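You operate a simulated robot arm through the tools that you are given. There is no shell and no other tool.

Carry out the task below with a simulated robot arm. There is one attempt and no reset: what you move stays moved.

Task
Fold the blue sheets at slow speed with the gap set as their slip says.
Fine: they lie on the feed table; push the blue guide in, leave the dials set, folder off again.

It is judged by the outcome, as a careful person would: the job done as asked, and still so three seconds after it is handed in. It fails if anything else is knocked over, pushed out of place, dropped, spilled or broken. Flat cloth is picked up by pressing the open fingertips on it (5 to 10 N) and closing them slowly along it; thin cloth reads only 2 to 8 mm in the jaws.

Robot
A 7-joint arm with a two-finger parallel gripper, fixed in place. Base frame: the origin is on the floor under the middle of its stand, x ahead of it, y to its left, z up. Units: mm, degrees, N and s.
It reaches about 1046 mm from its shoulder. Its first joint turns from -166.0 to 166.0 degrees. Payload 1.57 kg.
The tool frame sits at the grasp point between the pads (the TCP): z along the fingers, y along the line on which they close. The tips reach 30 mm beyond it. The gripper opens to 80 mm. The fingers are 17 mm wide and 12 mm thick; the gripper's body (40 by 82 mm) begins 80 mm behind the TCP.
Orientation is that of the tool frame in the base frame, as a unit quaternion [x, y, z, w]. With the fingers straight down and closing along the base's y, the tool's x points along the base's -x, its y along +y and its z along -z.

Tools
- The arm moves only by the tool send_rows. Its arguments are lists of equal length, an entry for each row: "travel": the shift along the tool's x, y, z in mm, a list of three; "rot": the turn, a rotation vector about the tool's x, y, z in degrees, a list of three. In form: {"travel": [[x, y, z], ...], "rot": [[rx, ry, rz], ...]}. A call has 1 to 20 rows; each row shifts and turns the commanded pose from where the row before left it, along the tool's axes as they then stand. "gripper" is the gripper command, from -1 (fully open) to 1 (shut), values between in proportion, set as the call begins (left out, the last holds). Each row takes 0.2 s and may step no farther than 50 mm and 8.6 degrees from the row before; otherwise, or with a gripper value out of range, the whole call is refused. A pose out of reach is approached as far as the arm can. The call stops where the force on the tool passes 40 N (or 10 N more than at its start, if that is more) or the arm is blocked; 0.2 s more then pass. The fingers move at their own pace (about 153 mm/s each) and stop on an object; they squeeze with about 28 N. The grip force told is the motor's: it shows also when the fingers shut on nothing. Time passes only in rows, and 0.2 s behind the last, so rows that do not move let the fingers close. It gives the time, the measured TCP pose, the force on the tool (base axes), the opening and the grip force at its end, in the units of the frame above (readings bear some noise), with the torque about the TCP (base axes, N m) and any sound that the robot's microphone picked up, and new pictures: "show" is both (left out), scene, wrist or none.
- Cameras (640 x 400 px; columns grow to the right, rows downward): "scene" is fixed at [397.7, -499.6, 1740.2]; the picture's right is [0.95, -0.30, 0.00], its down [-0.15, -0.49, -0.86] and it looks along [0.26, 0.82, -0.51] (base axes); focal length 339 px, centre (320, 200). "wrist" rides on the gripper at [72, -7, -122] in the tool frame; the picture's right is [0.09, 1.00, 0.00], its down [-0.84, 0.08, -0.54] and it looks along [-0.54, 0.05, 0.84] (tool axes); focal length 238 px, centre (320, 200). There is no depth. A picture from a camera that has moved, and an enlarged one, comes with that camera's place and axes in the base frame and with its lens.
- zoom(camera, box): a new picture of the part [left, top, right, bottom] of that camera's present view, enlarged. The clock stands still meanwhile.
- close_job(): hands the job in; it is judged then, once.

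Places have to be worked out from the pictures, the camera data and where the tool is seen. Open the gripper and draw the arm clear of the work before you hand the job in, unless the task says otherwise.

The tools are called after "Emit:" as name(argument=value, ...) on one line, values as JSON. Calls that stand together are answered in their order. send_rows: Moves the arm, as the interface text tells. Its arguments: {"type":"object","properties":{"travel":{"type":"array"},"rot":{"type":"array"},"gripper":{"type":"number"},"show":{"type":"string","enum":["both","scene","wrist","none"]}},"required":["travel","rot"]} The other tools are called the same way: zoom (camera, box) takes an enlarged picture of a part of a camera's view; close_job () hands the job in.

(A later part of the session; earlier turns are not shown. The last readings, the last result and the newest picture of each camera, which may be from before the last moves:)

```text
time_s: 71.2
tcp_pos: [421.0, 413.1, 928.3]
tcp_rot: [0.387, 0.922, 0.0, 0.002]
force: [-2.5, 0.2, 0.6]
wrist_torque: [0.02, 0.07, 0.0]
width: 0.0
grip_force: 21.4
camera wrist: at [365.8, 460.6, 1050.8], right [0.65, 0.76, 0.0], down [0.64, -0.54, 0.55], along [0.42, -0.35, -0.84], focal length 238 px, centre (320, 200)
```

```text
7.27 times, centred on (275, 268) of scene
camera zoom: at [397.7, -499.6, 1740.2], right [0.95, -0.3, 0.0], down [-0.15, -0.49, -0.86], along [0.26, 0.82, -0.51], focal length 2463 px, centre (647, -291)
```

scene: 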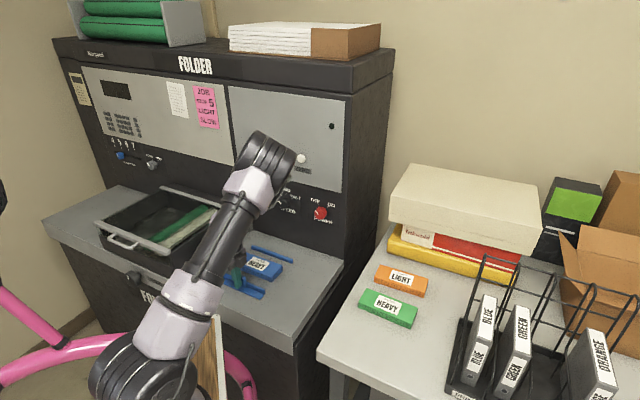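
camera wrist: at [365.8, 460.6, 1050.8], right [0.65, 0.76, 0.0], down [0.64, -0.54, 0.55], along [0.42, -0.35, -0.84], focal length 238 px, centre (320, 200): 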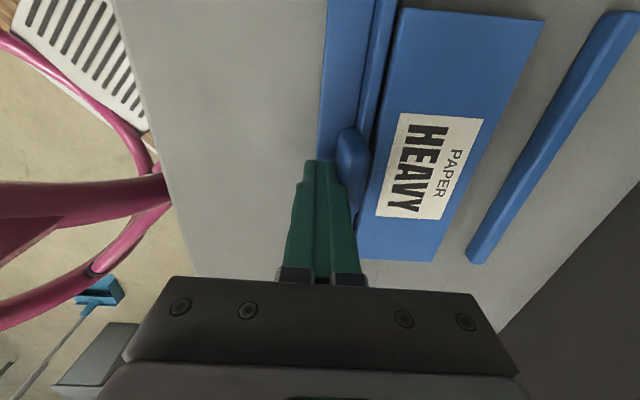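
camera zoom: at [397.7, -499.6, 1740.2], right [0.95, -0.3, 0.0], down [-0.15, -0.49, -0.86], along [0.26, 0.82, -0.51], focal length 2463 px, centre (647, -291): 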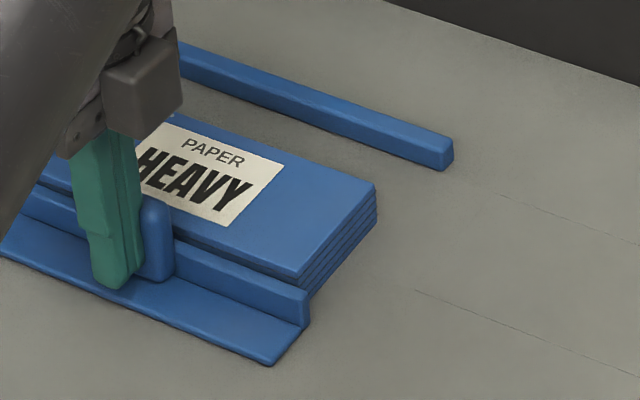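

Only a few mm remain. I push in 1 mm steps and read the force.

Emit:
send_rows(travel=[[0, 1, 0], [0, 1, 0], [0, 1, 0], [0, 0, 0], [0, 0, 0]], rot=[[0, 0, 0], [0, 0, 0], [0, 0, 0], [0, 0, 0], [0, 0, 0]], show="none")

Emit:
zoom(camera="scene", box=[240, 240, 310, 295])

Emit:
zoom(camera="wrist", box=[320, 0, 440, 130])

```text
time_s: 72.4
tcp_pos: [423.2, 413.7, 927.9]
tcp_rot: [0.387, 0.922, 0.0, 0.002]
force: [-1.6, -2.8, -0.5]
wrist_torque: [-0.04, 0.04, 0.02]
width: 0.1
grip_force: 21.2
```

```text
7.27 times, centred on (275, 268) of scene
camera zoom: at [397.7, -499.6, 1740.2], right [0.95, -0.3, 0.0], down [-0.15, -0.49, -0.86], along [0.26, 0.82, -0.51], focal length 2463 px, centre (647, -291)
```

zoom: 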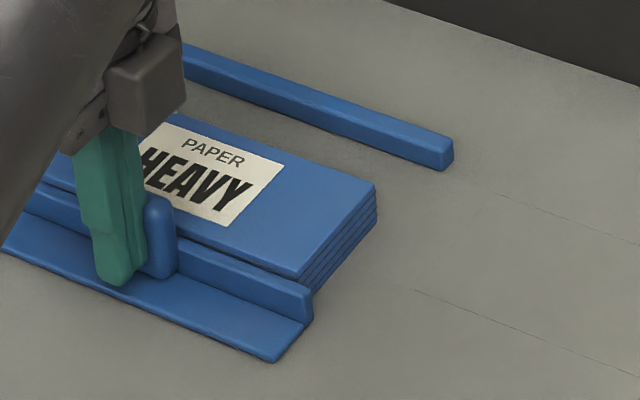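

```text
3.08 times, centred on (380, 65) of wrist
camera zoom: at [367.5, 462.4, 1050.8], right [0.65, 0.76, 0.0], down [0.64, -0.54, 0.55], along [0.42, -0.35, -0.84], focal length 733 px, centre (135, 615)
```

zoom: 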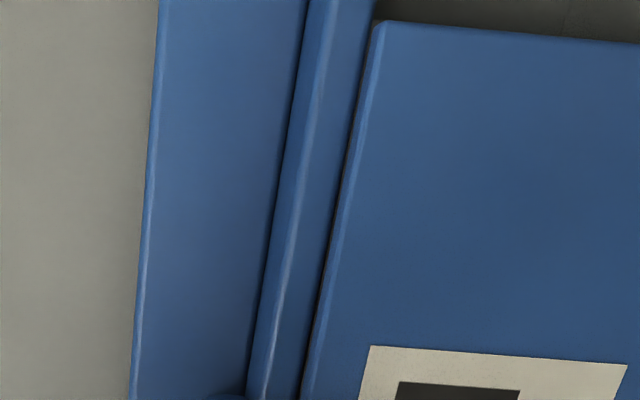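

Practically touching now, force about 3 N. I push another 2 mm to feel whether there is a stop.

Emit:
send_rows(travel=[[0, 1, 0], [0, 1, 0], [0, 0, 0], [0, 0, 0]], rot=[[0, 0, 0], [0, 0, 0], [0, 0, 0], [0, 0, 0]], show="none")

Emit:
zoom(camera="scene", box=[240, 240, 310, 295])

Emit:
zoom(camera="wrist", box=[320, 0, 440, 130])

```text
time_s: 73.4
tcp_pos: [424.4, 415.9, 928.0]
tcp_rot: [0.387, 0.922, -0.001, 0.002]
force: [0.0, -1.7, 1.6]
wrist_torque: [-0.06, 0.01, 0.01]
width: 0.0
grip_force: 20.8
```

```text
7.27 times, centred on (275, 268) of scene
camera zoom: at [397.7, -499.6, 1740.2], right [0.95, -0.3, 0.0], down [-0.15, -0.49, -0.86], along [0.26, 0.82, -0.51], focal length 2463 px, centre (647, -291)
```

zoom: 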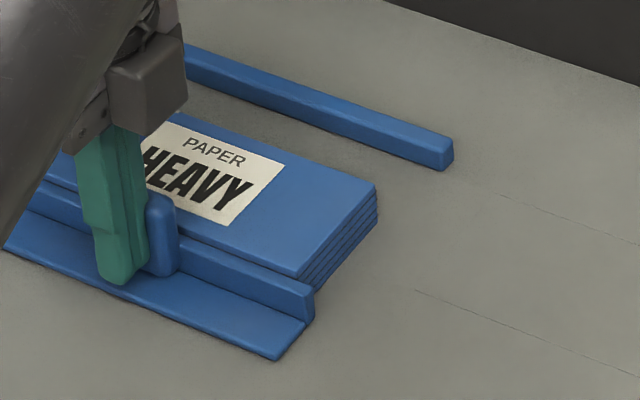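

```text
3.08 times, centred on (380, 65) of wrist
camera zoom: at [368.5, 463.4, 1050.2], right [0.65, 0.76, 0.0], down [0.64, -0.54, 0.55], along [0.42, -0.35, -0.84], focal length 733 px, centre (135, 615)
```

zoom: 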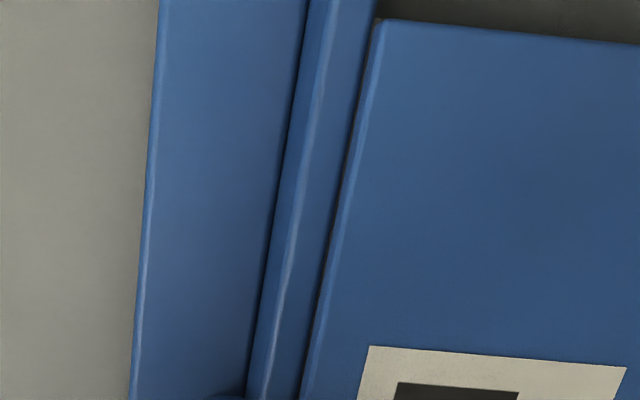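

The guide now touches the sheets. I push 2 mm further to learn whether the guide has its end stop here or the stack simply slides along.

Emit:
send_rows(travel=[[0, 1, 0], [0, 1, 0], [0, 1, 0], [0, 0, 0], [0, 0, 0]], rot=[[0, 0, 0], [0, 0, 0], [0, 0, 0], [0, 0, 0], [0, 0, 0]], show="none")

Emit:
zoom(camera="scene", box=[240, 240, 310, 295])

Emit:
zoom(camera="wrist", box=[320, 0, 440, 130])

```text
time_s: 74.6
tcp_pos: [426.0, 417.3, 928.1]
tcp_rot: [0.387, 0.922, 0.0, 0.002]
force: [-0.1, -3.6, 0.1]
wrist_torque: [-0.12, 0.02, -0.01]
width: 0.1
grip_force: 20.7
```

```text
7.27 times, centred on (275, 268) of scene
camera zoom: at [397.7, -499.6, 1740.2], right [0.95, -0.3, 0.0], down [-0.15, -0.49, -0.86], along [0.26, 0.82, -0.51], focal length 2463 px, centre (647, -291)
```

zoom: 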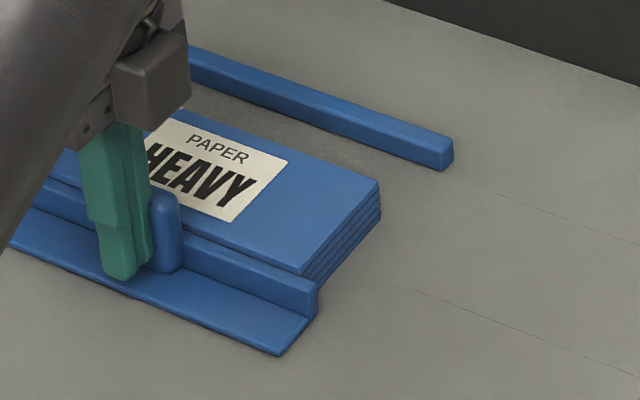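

```text
3.08 times, centred on (380, 65) of wrist
camera zoom: at [370.5, 465.6, 1050.2], right [0.65, 0.76, 0.0], down [0.64, -0.54, 0.55], along [0.42, -0.35, -0.84], focal length 733 px, centre (135, 615)
```

zoom: 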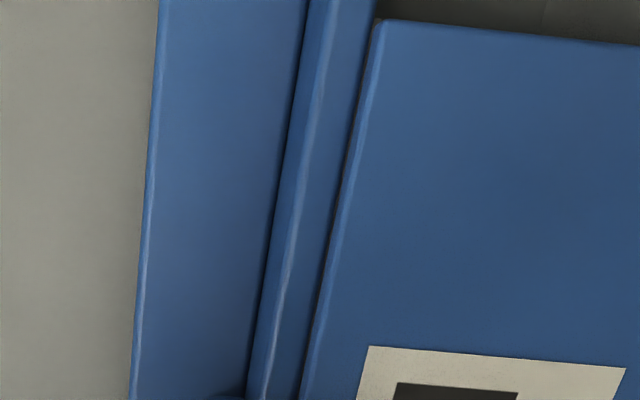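

The stack simply slides with the guide, so the guide is meant to square it against the fixed rear rail. I keep pushing gently, watching force, until the stack meets the rail.

Emit:
send_rows(travel=[[0, 3, 0], [0, 3, 0], [0, 3, 0], [0, 3, 0], [0, 3, 0], [0, 3, 0], [0, 3, 0], [0, 3, 0], [0, 3, 0], [0, 3, 0], [0, 0, 0]], rot=[[0, 0, 0], [0, 0, 0], [0, 0, 0], [0, 0, 0], [0, 0, 0], [0, 0, 0], [0, 0, 0], [0, 0, 0], [0, 0, 0], [0, 0, 0], [0, 0, 0]], show="wrist")

Emit:
zoom(camera="scene", box=[240, 240, 310, 295])

```text
time_s: 77.0
tcp_pos: [448.5, 441.2, 928.8]
tcp_rot: [0.386, 0.923, 0.001, 0.002]
force: [-1.3, -1.0, 0.5]
wrist_torque: [-0.01, 0.05, 0.01]
width: 0.0
grip_force: 20.7
camera wrist: at [392.2, 488.1, 1050.9], right [0.65, 0.76, 0.0], down [0.64, -0.54, 0.55], along [0.42, -0.35, -0.84], focal length 238 px, centre (320, 200)
```

wrist: 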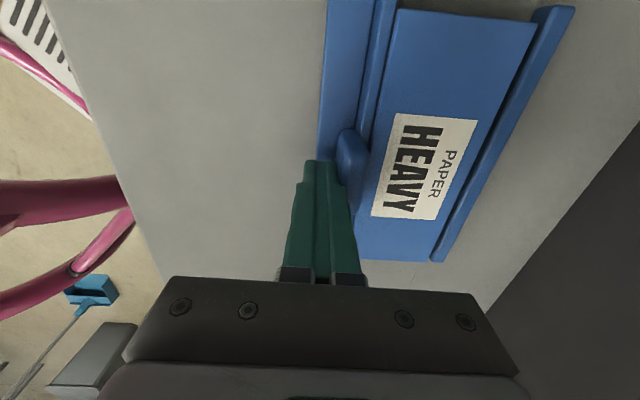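

```text
7.27 times, centred on (275, 268) of scene
camera zoom: at [397.7, -499.6, 1740.2], right [0.95, -0.3, 0.0], down [-0.15, -0.49, -0.86], along [0.26, 0.82, -0.51], focal length 2463 px, centre (647, -291)
```

zoom: 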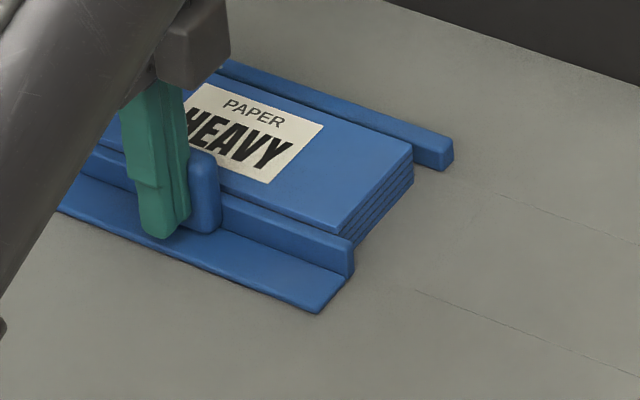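

The stack is nearly at the rail. I finish in 1–1.5 mm steps with attention to force.

Emit:
send_rows(travel=[[0, 1.5, 0], [0, 1.5, 0], [0, 1.5, 0], [0, 0, 0]], rot=[[0, 0, 0], [0, 0, 0], [0, 0, 0], [0, 0, 0]], show="none")

Emit:
zoom(camera="scene", box=[240, 240, 310, 295])

Emit:
zoom(camera="wrist", box=[320, 0, 600, 280])

```text
time_s: 78.0
tcp_pos: [451.0, 443.3, 927.3]
tcp_rot: [0.386, 0.922, 0.0, 0.002]
force: [-2.1, -1.0, 3.0]
wrist_torque: [0.02, 0.07, 0.01]
width: 0.0
grip_force: 21.1
```

```text
7.27 times, centred on (275, 268) of scene
camera zoom: at [397.7, -499.6, 1740.2], right [0.95, -0.3, 0.0], down [-0.15, -0.49, -0.86], along [0.26, 0.82, -0.51], focal length 2463 px, centre (647, -291)
```

zoom: 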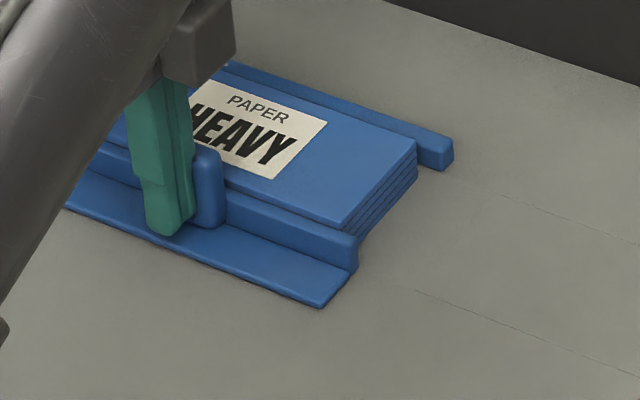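

```text
1.43 times, centred on (460, 140) of wrist
camera zoom: at [395.0, 490.6, 1049.9], right [0.65, 0.76, 0.0], down [0.64, -0.54, 0.55], along [0.42, -0.35, -0.84], focal length 340 px, centre (120, 286)
```

zoom: 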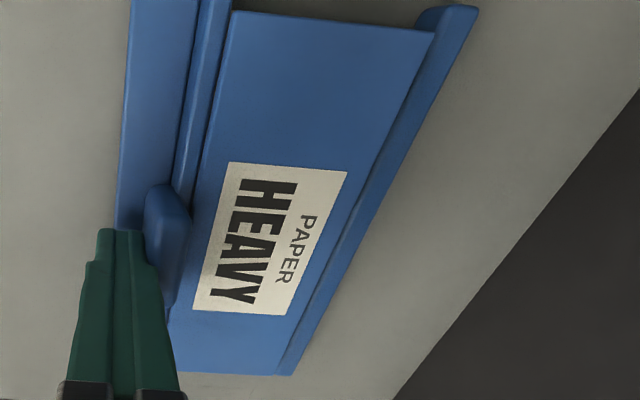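

Still a small gap to the rail and low force. I continue in 1 mm steps.

Emit:
send_rows(travel=[[0, 1, 0], [0, 1, 0], [0, 1, 0], [0, 0, 0]], rot=[[0, 0, 0], [0, 0, 0], [0, 0, 0], [0, 0, 0]], show="none")

Emit:
zoom(camera="scene", box=[240, 240, 310, 295])

```text
time_s: 79.0
tcp_pos: [450.8, 444.0, 927.3]
tcp_rot: [0.387, 0.922, -0.001, 0.002]
force: [-11.3, -12.7, 0.9]
wrist_torque: [-0.09, 0.13, 0.09]
width: 0.0
grip_force: 21.2
```

```text
7.27 times, centred on (275, 268) of scene
camera zoom: at [397.7, -499.6, 1740.2], right [0.95, -0.3, 0.0], down [-0.15, -0.49, -0.86], along [0.26, 0.82, -0.51], focal length 2463 px, centre (647, -291)
```

zoom: 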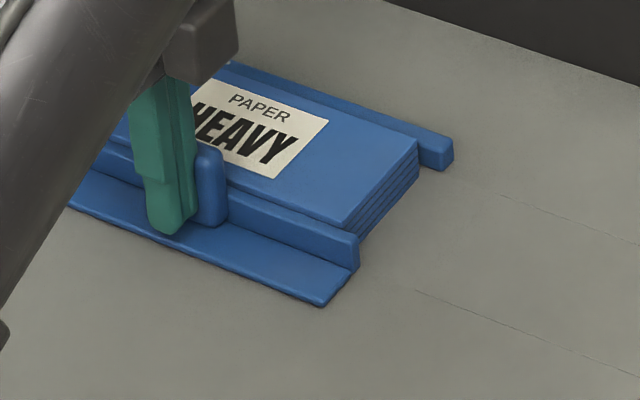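

Force rose to 17 N with no more travel: the stack is snug between guide and rail. I back off outward and lift clear, then check that the guide stays.

Emit:
send_rows(travel=[[0, -3, 0], [0, -5, 0], [0, -8, 0], [0, -8, 0], [0, 0, -20], [0, 0, -30], [0, 0, -30], [0, 0, -30], [0, 0, -30], [0, 0, -30], [0, 0, 0]], rot=[[0, 0, 0], [0, 0, 0], [0, 0, 0], [0, 0, 0], [0, 0, 0], [0, 0, 0], [0, 0, 0], [0, 0, 0], [0, 0, 0], [0, 0, 0], [0, 0, 0]])

Emit:
zoom(camera="wrist", box=[300, 20, 560, 220])

```text
time_s: 81.4
tcp_pos: [434.1, 429.7, 1097.0]
tcp_rot: [0.387, 0.922, -0.001, 0.002]
force: [0.5, -0.7, -0.8]
wrist_torque: [0.03, -0.02, -0.01]
width: 0.0
grip_force: 21.3
camera wrist: at [378.3, 476.4, 1219.6], right [0.65, 0.76, 0.0], down [0.64, -0.54, 0.55], along [0.42, -0.35, -0.84], focal length 238 px, centre (320, 200)
```

scene: 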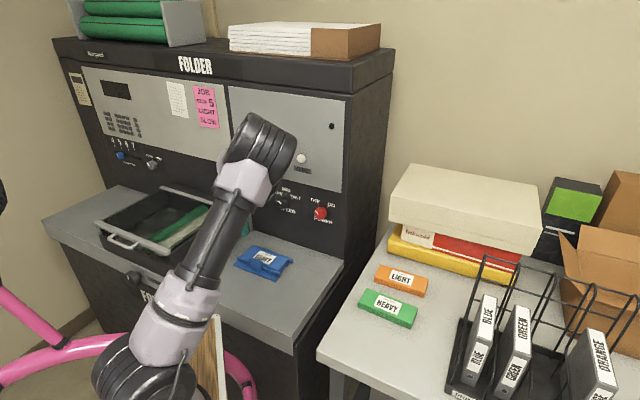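
wrist: 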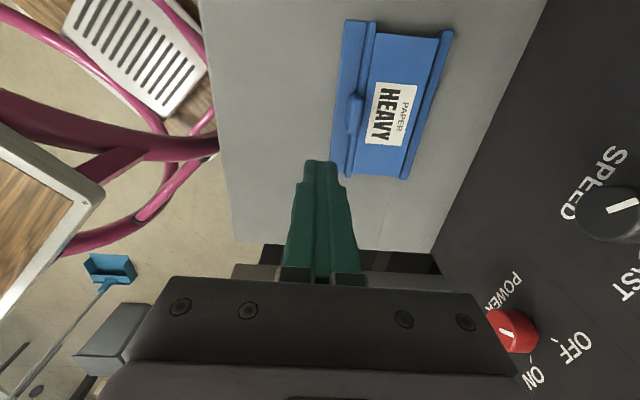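

```text
2.00 times, centred on (430, 120) of wrist
camera zoom: at [378.3, 476.4, 1219.6], right [0.65, 0.76, 0.0], down [0.64, -0.54, 0.55], along [0.42, -0.35, -0.84], focal length 477 px, centre (100, 360)
```

zoom: 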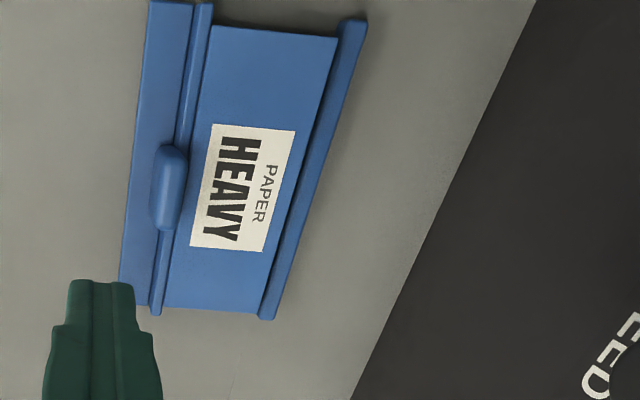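

The stack is held squarely between guide and rail. Next the power knob: I move up and to the right, then level the hand again with the camera on the left.

Emit:
send_rows(travel=[[-16.4, 7.8, -20.6], [-16.4, 7.8, -20.6], [-16.4, 7.8, -20.6], [-16.4, 7.8, -20.6], [-16.4, 7.8, -20.6], [0, 0, 0]], rot=[[0, 0, 0], [0, 0, 0], [0, 0, 0], [0, 0, 0], [0, 0, 0], [0, 0, 0]], show="scene")

Emit:
send_rows(travel=[[0, 0, 0], [0, 0, 0], [0, 0, 0], [0, 0, 0], [0, 0, 0], [0, 0, 0]], rot=[[-7.5, 0, 0], [-7.5, 0, 0], [-7.5, 0, 0], [-7.5, 0, 0], [-7.5, 0, 0], [-7.5, 0, 0]], gripper=-1, show="scene")

```text
time_s: 82.8
tcp_pos: [521.6, 396.3, 1202.1]
tcp_rot: [0.387, 0.922, 0.0, 0.002]
force: [0.3, -0.1, 0.6]
wrist_torque: [0.01, 0.02, 0.01]
width: 0.0
grip_force: 21.2
```

scene: 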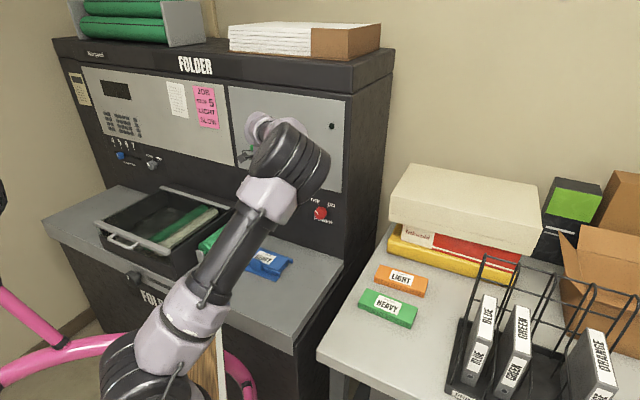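

```text
time_s: 84.2
tcp_pos: [520.7, 396.7, 1200.5]
tcp_rot: [0.357, 0.852, 0.353, 0.149]
force: [0.3, 0.3, -0.7]
wrist_torque: [0.02, 0.0, 0.01]
width: 79.9
grip_force: 0.2
```

scene: 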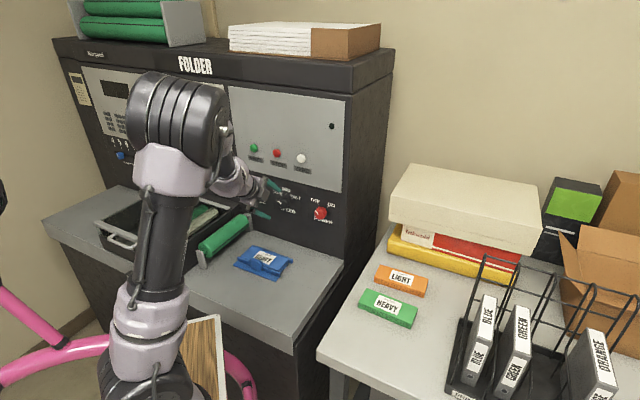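

Half-way and tracking well. I complete the levelling.

Emit:
send_rows(travel=[[0, 0, 0], [0, 0, 0], [0, 0, 0], [0, 0, 0], [0, 0, 0], [0, 0, 0], [0, 0, 0]], rot=[[-7.5, 0, 0], [-7.5, 0, 0], [-7.5, 0, 0], [-7.5, 0, 0], [-7.5, 0, 0], [-7.5, 0, 0], [0, 0, 0]])

```text
time_s: 85.8
tcp_pos: [520.9, 397.3, 1200.9]
tcp_rot: [0.272, 0.653, 0.652, 0.274]
force: [-1.2, 0.9, -0.6]
wrist_torque: [0.01, 0.03, 0.0]
width: 79.7
grip_force: 0.1
camera wrist: at [382.9, 364.1, 1195.2], right [-0.07, 0.07, 1.0], down [0.2, -0.98, 0.08], along [0.98, 0.2, 0.05], focal length 238 px, centre (320, 200)
```

scene: 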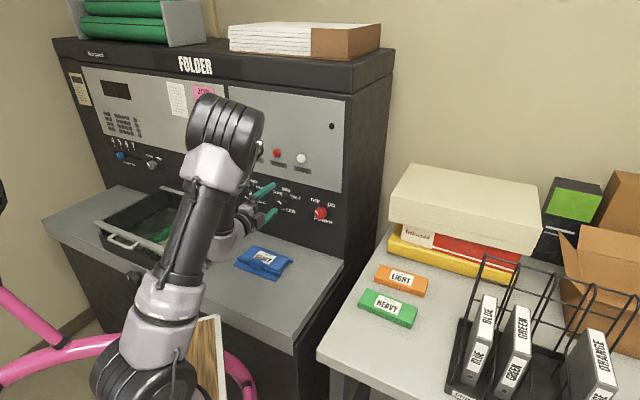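
wrist: 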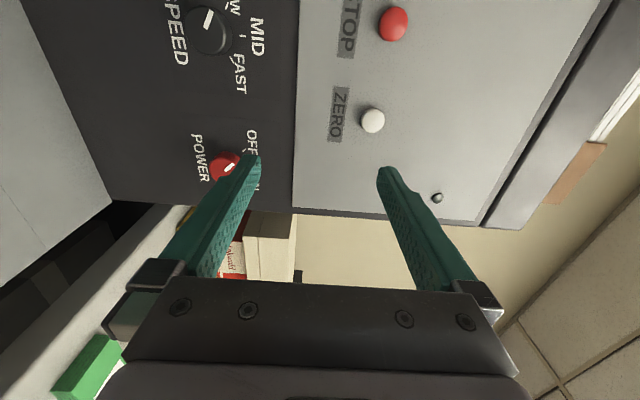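

Level again and tracking exactly. I move to about 85 mm in front of the power knob.

Emit:
send_rows(travel=[[-11.1, -17.2, 12.1], [-11.1, -17.2, 12.1], [-11.1, -17.2, 12.1], [-11.1, -17.2, 12.1], [-11.1, -17.2, 12.1], [-11.1, -17.2, 12.1], [-11.1, -17.2, 12.1], [0, 0, 0]], rot=[[0, 0, 0], [0, 0, 0], [0, 0, 0], [0, 0, 0], [0, 0, 0], [0, 0, 0], [0, 0, 0], [0, 0, 0]])

Emit:
zoom(camera="wrist", box=[240, 80, 400, 200])

```text
time_s: 87.6
tcp_pos: [636.8, 403.0, 1080.8]
tcp_rot: [0.272, 0.652, 0.653, 0.275]
force: [-0.4, -0.2, 0.1]
wrist_torque: [0.04, 0.02, -0.02]
width: 79.9
grip_force: 0.0
camera wrist: at [499.1, 368.8, 1074.7], right [-0.07, 0.07, 1.0], down [0.2, -0.98, 0.08], along [0.98, 0.2, 0.05], focal length 238 px, centre (320, 200)
```

scene: 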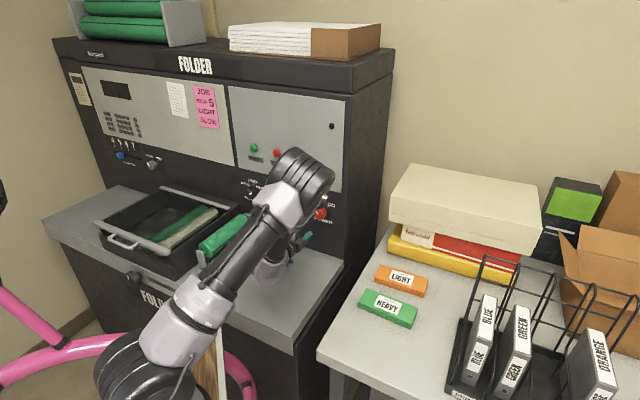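
wrist: 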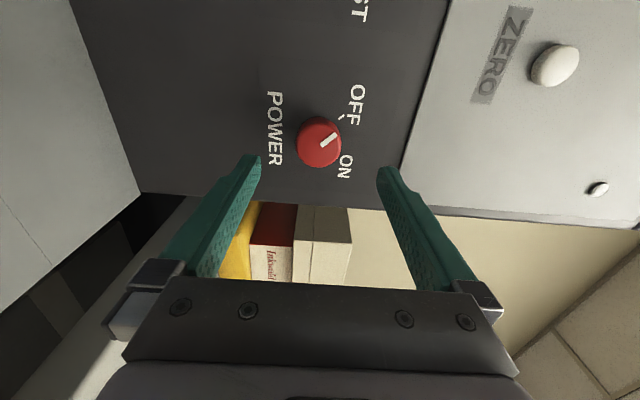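

```text
3.33 times, centred on (320, 140) of wrist
camera zoom: at [499.1, 368.8, 1074.7], right [-0.07, 0.07, 1.0], down [0.2, -0.98, 0.08], along [0.98, 0.2, 0.05], focal length 794 px, centre (320, 400)
```

zoom: 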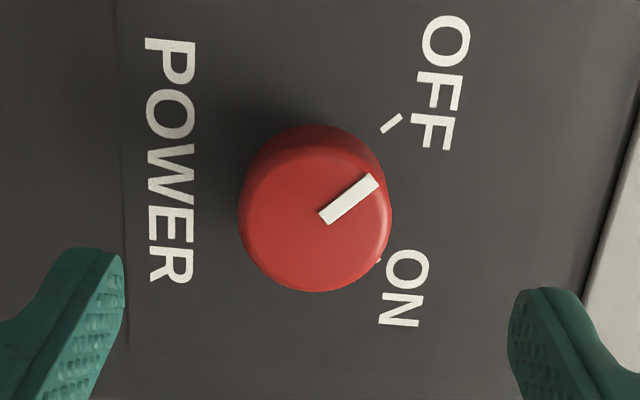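

The knob is slightly right of the axis; including the bias seen at the other dials I shift 4.5 mm right, then advance 69 mm.

Emit:
send_rows(travel=[[-4.5, 0, 0], [0, 0, 8.7], [0, 0, 8.7], [0, 0, 8.7], [0, 0, 8.7], [0, 0, 8.7], [0, 0, 8.7], [0, 0, 8.7], [0, 0, 8.6], [0, 0, 0]], rot=[[0, 0, 0], [0, 0, 0], [0, 0, 0], [0, 0, 0], [0, 0, 0], [0, 0, 0], [0, 0, 0], [0, 0, 0], [0, 0, 0], [0, 0, 0]])

Emit:
send_rows(travel=[[0, 0, 0], [0, 0, 0], [0, 0, 0]], rot=[[0, 0, 0], [0, 0, 0], [0, 0, 0]], gripper=1, show="wrist")

```text
time_s: 89.8
tcp_pos: [689.0, 445.5, 1081.2]
tcp_rot: [0.272, 0.652, 0.652, 0.275]
force: [0.3, -0.2, -0.1]
wrist_torque: [-0.01, 0.01, -0.03]
width: 79.9
grip_force: 0.1
camera wrist: at [551.0, 413.0, 1075.1], right [-0.07, 0.07, 1.0], down [0.2, -0.98, 0.08], along [0.98, 0.2, 0.05], focal length 238 px, centre (320, 200)
```

scene: 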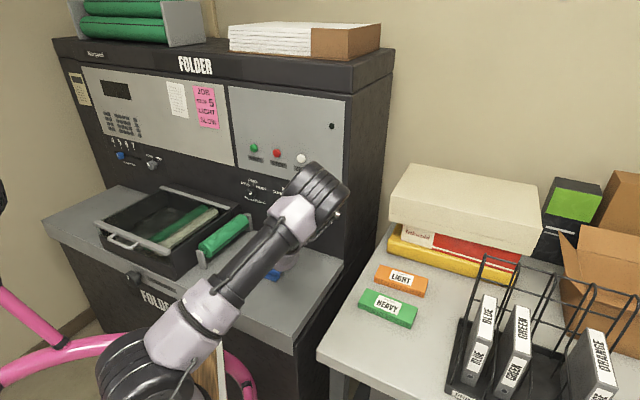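
wrist: 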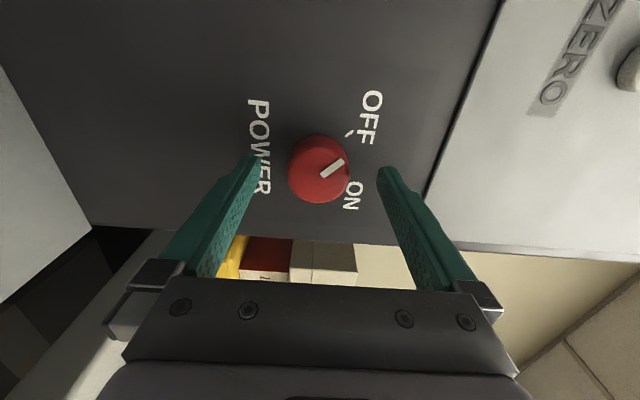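

```text
time_s: 90.6
tcp_pos: [688.5, 445.7, 1081.3]
tcp_rot: [0.273, 0.653, 0.65, 0.275]
force: [-0.8, 0.7, -11.8]
wrist_torque: [-0.26, 0.28, -0.09]
width: 41.3
grip_force: 44.4
camera wrist: at [551.0, 412.9, 1074.2], right [-0.07, 0.07, 1.0], down [0.2, -0.98, 0.08], along [0.98, 0.2, 0.05], focal length 238 px, centre (320, 200)
```

wrist: 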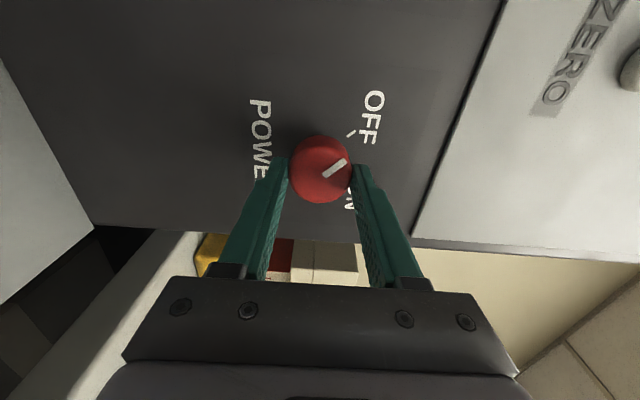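

Gripped; 12 N vertical load, so I lower 1.8 mm. Then I turn +90° clockwise from OFF (-45°) to ON (+45°).

Emit:
send_rows(travel=[[0, -1.8, 0], [0, 0, 0], [0, 0, 0], [0, 0, 0], [0, 0, 0], [0, 0, 0], [0, 0, 0], [0, 0, 0], [0, 0, 0], [0, 0, 0], [0, 0, 0], [0, 0, 0], [0, 0, 0], [0, 0, 0], [0, 0, 0], [0, 0, 0], [0, 0, 0]], rot=[[0, 0, 0], [0, 0, 6], [0, 0, 6], [0, 0, 6], [0, 0, 6], [0, 0, 6], [0, 0, 6], [0, 0, 6], [0, 0, 6], [0, 0, 6], [0, 0, 6], [0, 0, 6], [0, 0, 6], [0, 0, 6], [0, 0, 6], [0, 0, 6], [0, 0, 0]])

Emit:
zoom(camera="wrist", box=[240, 80, 400, 200])

```text
time_s: 94.2
tcp_pos: [687.9, 448.3, 1077.7]
tcp_rot: [0.654, 0.269, 0.654, -0.268]
force: [-19.2, -10.3, -20.6]
wrist_torque: [-0.17, -0.06, 0.24]
width: 41.2
grip_force: 44.7
camera wrist: at [595.9, 367.5, 1151.4], right [0.7, -0.71, 0.1], down [-0.33, -0.44, -0.84], along [0.63, 0.55, -0.54], focal length 238 px, centre (320, 200)
```

scene: 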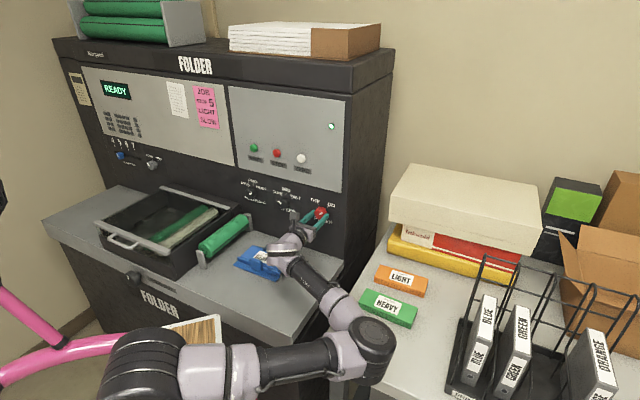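
wrist: 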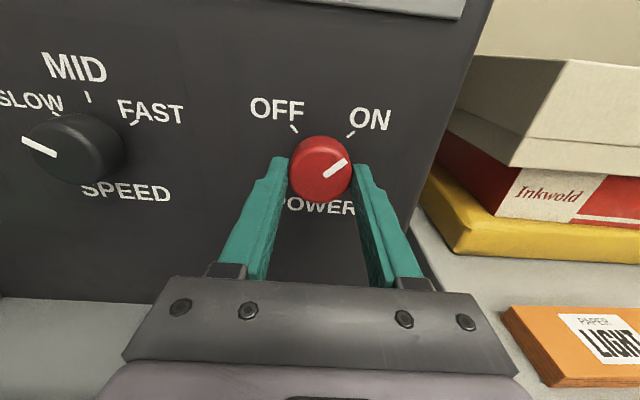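

```text
3.33 times, centred on (320, 140) of wrist
camera zoom: at [595.9, 367.5, 1151.4], right [0.7, -0.71, 0.1], down [-0.33, -0.44, -0.84], along [0.63, 0.55, -0.54], focal length 794 px, centre (320, 400)
```

zoom: 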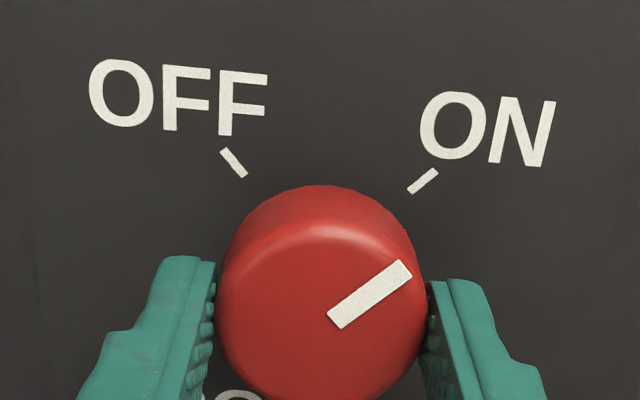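

The display reads READY and the pilot light is on. There is about 30 N of load on the knob, so I relieve it (down and out 2 mm) before letting go.

Emit:
send_rows(travel=[[-1.2, -0.5, -1.2], [-1.2, -0.4, -1.2], [0, 0, 0], [0, 0, 0]], rot=[[0, 0, 0], [0, 0, 0], [0, 0, 0], [0, 0, 0]], show="none")

```text
time_s: 95.2
tcp_pos: [688.0, 447.9, 1079.7]
tcp_rot: [0.652, 0.268, 0.657, -0.266]
force: [8.9, 26.1, 3.3]
wrist_torque: [-0.05, 0.06, 0.46]
width: 41.2
grip_force: 45.4
```

Slight overshoot outward; I correct 1 mm back in and 1 mm left, then open and retreat a little.

Emit:
send_rows(travel=[[0, -1, 1.2], [0, 0, 0]], rot=[[0, 0, 0], [0, 0, 0]], show="none")

Emit:
send_rows(travel=[[0, 0, 0], [0, 0, 0], [0, 0, -10], [0, 0, -20], [0, 0, -20], [0, 0, -20], [0, 0, 0]], rot=[[0, 0, 0], [0, 0, 0], [0, 0, 0], [0, 0, 0], [0, 0, 0], [0, 0, 0], [0, 0, 0]], gripper=-1)

```text
time_s: 95.8
tcp_pos: [688.7, 447.7, 1078.4]
tcp_rot: [0.652, 0.269, 0.657, -0.267]
force: [15.1, 24.2, 15.7]
wrist_torque: [0.4, -0.44, 0.17]
width: 41.1
grip_force: 45.1
```

```text
time_s: 97.4
tcp_pos: [637.2, 397.5, 1077.3]
tcp_rot: [0.654, 0.268, 0.655, -0.267]
force: [-0.6, -0.4, 0.1]
wrist_torque: [-0.01, 0.01, 0.02]
width: 80.0
grip_force: 0.0
camera wrist: at [544.1, 317.8, 1150.3], right [0.7, -0.71, 0.1], down [-0.33, -0.44, -0.84], along [0.64, 0.55, -0.54], focal length 238 px, centre (320, 200)
```

scene: 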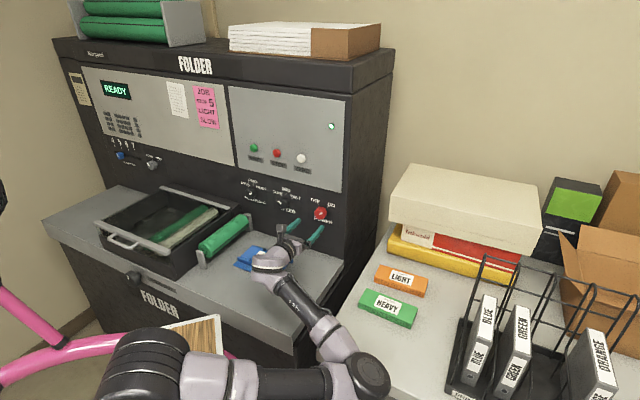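
wrist: 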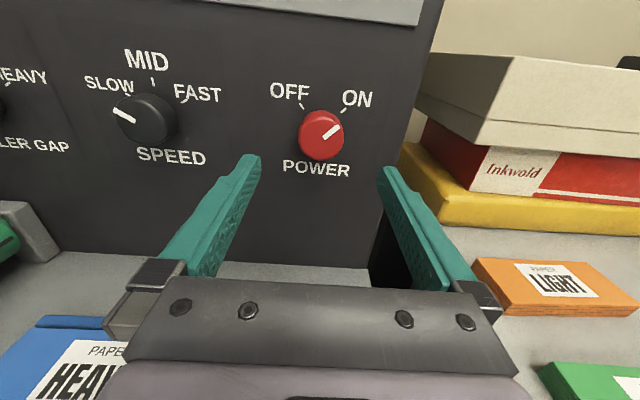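

Power is ON and the knob stays there. I retreat a bit, close the fingers and roll back 60° so the elbow comes up again.

Emit:
send_rows(travel=[[0, 0, -10], [0, 0, -10], [0, 0, 0], [0, 0, 0], [0, 0, 0], [0, 0, 0], [0, 0, 0], [0, 0, 0], [0, 0, 0], [0, 0, 0], [0, 0, 0]], rot=[[0, 0, 0], [0, 0, 0], [0, 0, -7.5], [0, 0, -7.5], [0, 0, -7.5], [0, 0, -7.5], [0, 0, -7.5], [0, 0, -7.5], [0, 0, -7.5], [0, 0, -7.5], [0, 0, 0]], gripper=1, show="scene")

```text
time_s: 99.8
tcp_pos: [620.7, 384.6, 1076.6]
tcp_rot: [0.431, 0.56, 0.701, 0.096]
force: [0.2, -0.4, 0.9]
wrist_torque: [-0.01, -0.02, -0.03]
width: 0.0
grip_force: 21.8
```

scene: 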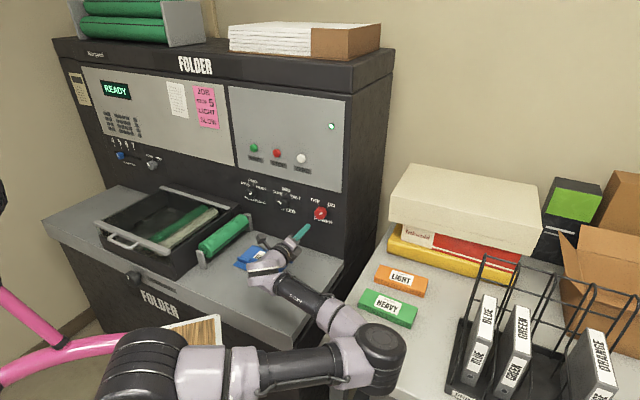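

The elbow is still to the right, but clear of everything. I move up and left gradually and watch that it tracks.

Emit:
send_rows(travel=[[16.1, 8.1, 0], [16.1, 8.1, 0], [16.1, 8.1, 0], [16.1, 8.1, 0], [16.1, 8.1, 0], [16.1, 8.1, 0], [0, 0, 0]], rot=[[0, 0, 0], [0, 0, 0], [0, 0, 0], [0, 0, 0], [0, 0, 0], [0, 0, 0], [0, 0, 0]], show="scene")

```text
time_s: 101.4
tcp_pos: [580.3, 426.6, 1167.9]
tcp_rot: [0.432, 0.559, 0.701, 0.097]
force: [0.3, -0.4, 0.9]
wrist_torque: [0.02, 0.06, -0.01]
width: 0.1
grip_force: 21.2
```

scene: 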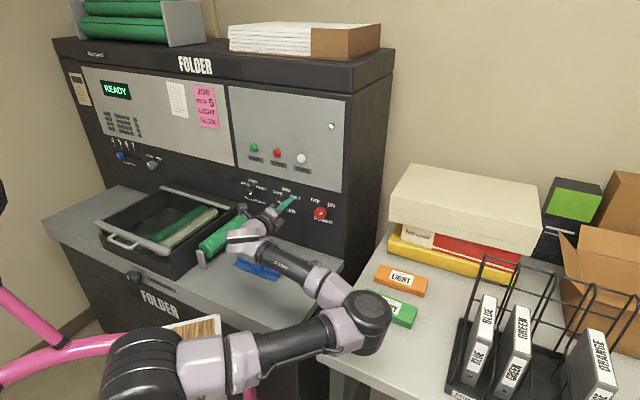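

It tracks exactly. I continue toward the front of the START button.

Emit:
send_rows(travel=[[24.1, -2.2, 0], [24.1, -2.2, 0], [24.1, -2.2, 0], [24.1, -2.2, 0], [24.1, -2.2, 0], [24.1, -2.2, 0], [24.1, -2.2, 0], [24.1, -2.2, 0], [24.1, -2.2, 0], [24.1, -2.2, 0], [0, 0, 0]], rot=[[0, 0, 0], [0, 0, 0], [0, 0, 0], [0, 0, 0], [0, 0, 0], [0, 0, 0], [0, 0, 0], [0, 0, 0], [0, 0, 0], [0, 0, 0], [0, 0, 0]])

```text
time_s: 103.8
tcp_pos: [426.7, 583.4, 1267.8]
tcp_rot: [0.432, 0.559, 0.701, 0.097]
force: [0.5, -0.4, 0.3]
wrist_torque: [0.02, 0.01, 0.01]
width: 0.0
grip_force: 21.2
camera wrist: at [292.6, 545.3, 1298.6], right [0.29, -0.3, 0.91], down [0.15, -0.93, -0.35], along [0.95, 0.24, -0.22], focal length 238 px, centre (320, 200)
```

scene: 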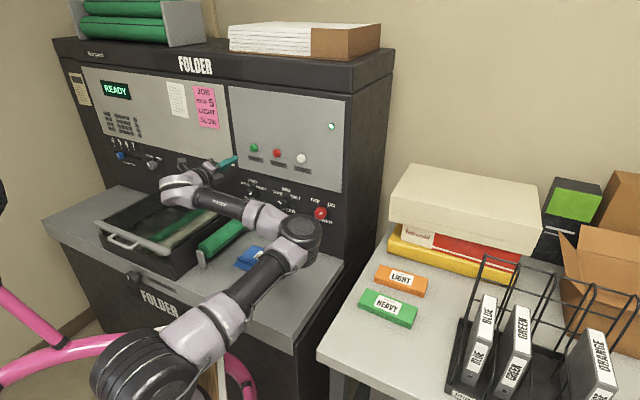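
wrist: 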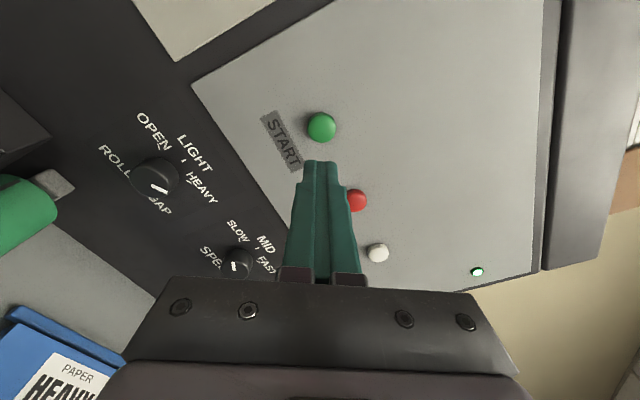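

The START button is at (322,127), within 3 mm of the tool axis. I adjust 2 mm, advance 80 mm, and will then press in small steps.

Emit:
send_rows(travel=[[0.5, 2, 0], [0, 0, 10], [0, 0, 10], [0, 0, 10], [0, 0, 10], [0, 0, 10], [0, 0, 10], [0, 0, 10], [0, 0, 10], [0, 0, 0]], rot=[[0, 0, 0], [0, 0, 0], [0, 0, 0], [0, 0, 0], [0, 0, 0], [0, 0, 0], [0, 0, 0], [0, 0, 0], [0, 0, 0], [0, 0, 0]])

Emit:
zoom(camera="wrist", box=[240, 80, 400, 200])

Emit:
zoom(camera="scene", box=[200, 120, 300, 195])

```text
time_s: 106.0
tcp_pos: [483.1, 638.9, 1270.4]
tcp_rot: [0.431, 0.56, 0.701, 0.096]
force: [-0.3, -0.1, 0.1]
wrist_torque: [-0.02, 0.01, -0.01]
width: 0.0
grip_force: 21.5
camera wrist: at [350.2, 601.8, 1300.9], right [0.29, -0.3, 0.91], down [0.15, -0.93, -0.35], along [0.95, 0.24, -0.22], focal length 238 px, centre (320, 200)
```

scene: 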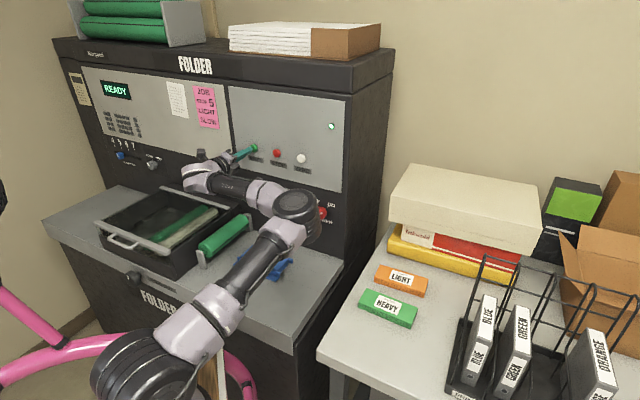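
wrist: 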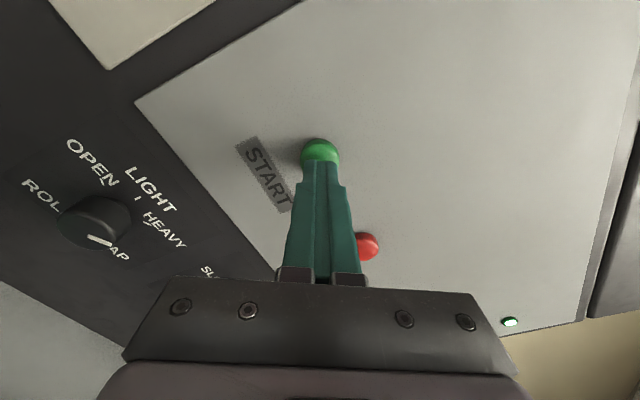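

```text
3.33 times, centred on (320, 140) of wrist
camera zoom: at [350.2, 601.8, 1300.9], right [0.29, -0.3, 0.91], down [0.15, -0.93, -0.35], along [0.95, 0.24, -0.22], focal length 794 px, centre (320, 400)
```

zoom: 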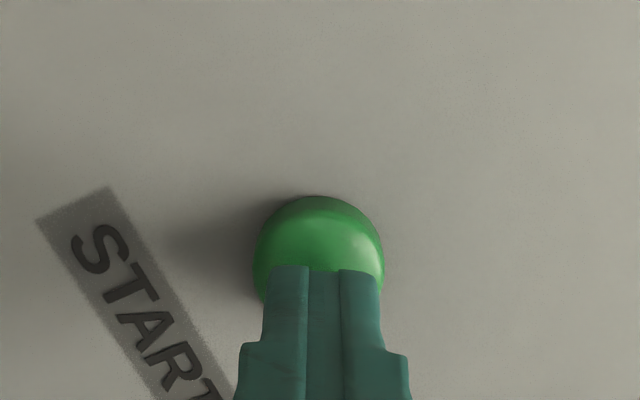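

```text
5.33 times, centred on (250, 158) of scene
camera zoom: at [397.7, -499.6, 1740.2], right [0.95, -0.3, 0.0], down [-0.15, -0.49, -0.86], along [0.26, 0.82, -0.51], focal length 1806 px, centre (693, 427)
```

zoom: 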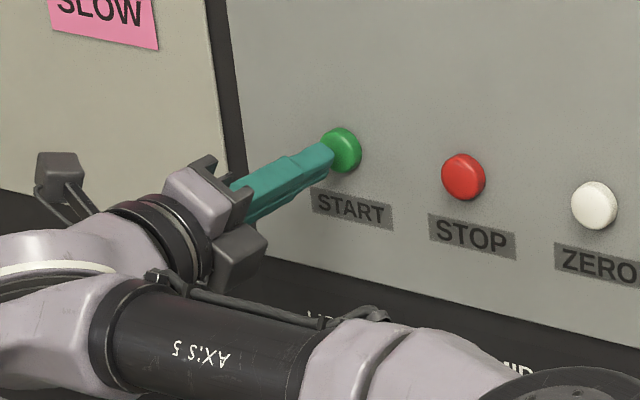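

The tips are right in front of START with the display at READY. I press in 2 mm steps.

Emit:
send_rows(travel=[[0, 0, 2], [0, 0, 2], [0, 0, 2], [0, 0, 2], [0, 0, 2]], rot=[[0, 0, 0], [0, 0, 0], [0, 0, 0], [0, 0, 0], [0, 0, 0]], show="scene")

```text
time_s: 107.2
tcp_pos: [491.0, 646.4, 1269.0]
tcp_rot: [0.432, 0.559, 0.701, 0.096]
force: [-0.4, 0.8, 0.0]
wrist_torque: [0.01, 0.03, 0.03]
width: 0.0
grip_force: 21.9
```

scene: 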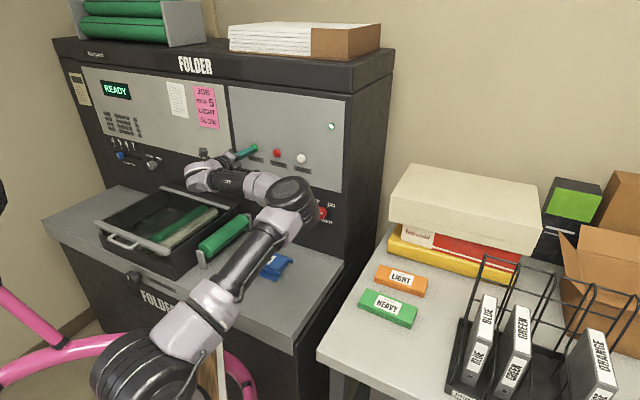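

No contact yet. I continue in 1.5 mm steps.

Emit:
send_rows(travel=[[0, 0, 1.5], [0, 0, 1.5], [0, 0, 1.5], [0, 0, 1.5]], rot=[[0, 0, 0], [0, 0, 0], [0, 0, 0], [0, 0, 0]], show="scene")

```text
time_s: 108.2
tcp_pos: [493.9, 650.6, 1269.3]
tcp_rot: [0.431, 0.559, 0.701, 0.097]
force: [-3.9, -2.4, -0.7]
wrist_torque: [-0.01, -0.01, 0.01]
width: 0.0
grip_force: 20.8
heard: click
```

scene: 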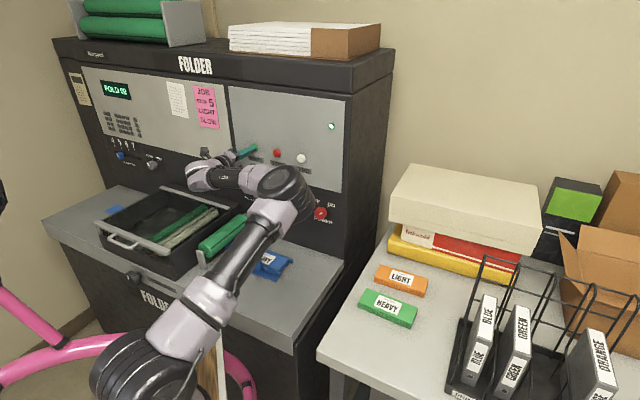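

A click was heard, the display now counts and a blue sheet appears at the output. I back off the button and watch the display.

Emit:
send_rows(travel=[[0, 0, -10], [0, 0, -15], [0, 0, -15], [0, 0, 0]], rot=[[0, 0, 0], [0, 0, 0], [0, 0, 0], [0, 0, 0]], show="scene")

Emit:
zoom(camera="scene", box=[60, 60, 260, 240])

```text
time_s: 109.2
tcp_pos: [466.5, 623.5, 1268.7]
tcp_rot: [0.432, 0.56, 0.701, 0.097]
force: [0.8, -0.4, -0.2]
wrist_torque: [0.0, -0.03, -0.01]
width: 0.1
grip_force: 21.4
```

scene: 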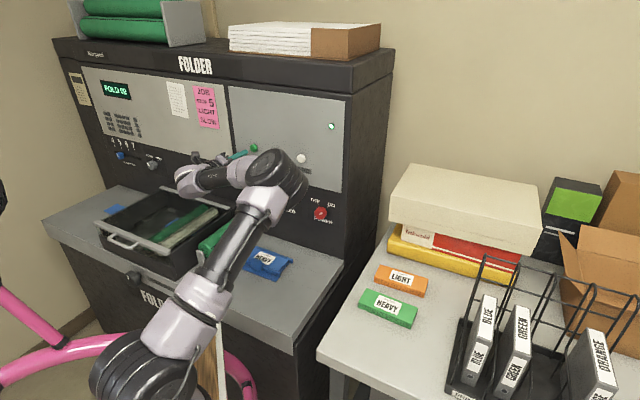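

```text
2.22 times, centred on (160, 150) of scene
camera zoom: at [397.7, -499.6, 1740.2], right [0.95, -0.3, 0.0], down [-0.15, -0.49, -0.86], along [0.26, 0.82, -0.51], focal length 753 px, centre (676, 311)
```

zoom: 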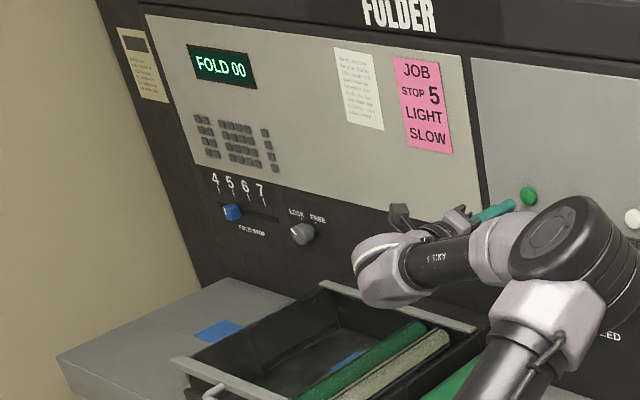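

The display reads "FOLD 00" with a first blue sheet coming out. I wait, holding still, and watch progress.

Emit:
send_rows(travel=[[0, 0, 0], [0, 0, 0], [0, 0, 0], [0, 0, 0], [0, 0, 0], [0, 0, 0], [0, 0, 0], [0, 0, 0], [0, 0, 0], [0, 0, 0]], rot=[[0, 0, 0], [0, 0, 0], [0, 0, 0], [0, 0, 0], [0, 0, 0], [0, 0, 0], [0, 0, 0], [0, 0, 0], [0, 0, 0], [0, 0, 0]], show="scene")

Emit:
zoom(camera="scene", box=[60, 60, 300, 280])

```text
time_s: 111.4
tcp_pos: [466.5, 623.5, 1269.8]
tcp_rot: [0.431, 0.559, 0.702, 0.096]
force: [-0.1, 0.1, -0.6]
wrist_torque: [-0.06, 0.01, 0.0]
width: 0.0
grip_force: 21.2
```

scene: 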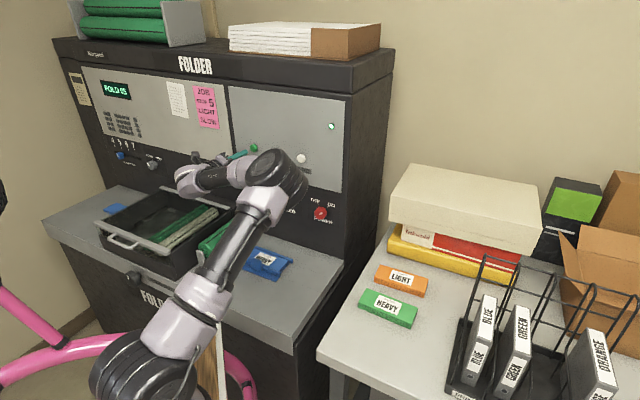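

```text
1.82 times, centred on (180, 170) of scene
camera zoom: at [397.7, -499.6, 1740.2], right [0.95, -0.3, 0.0], down [-0.15, -0.49, -0.86], along [0.26, 0.82, -0.51], focal length 616 px, centre (574, 254)
```

zoom: 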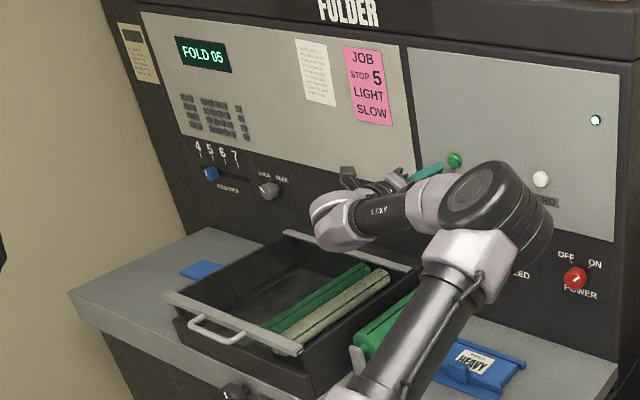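

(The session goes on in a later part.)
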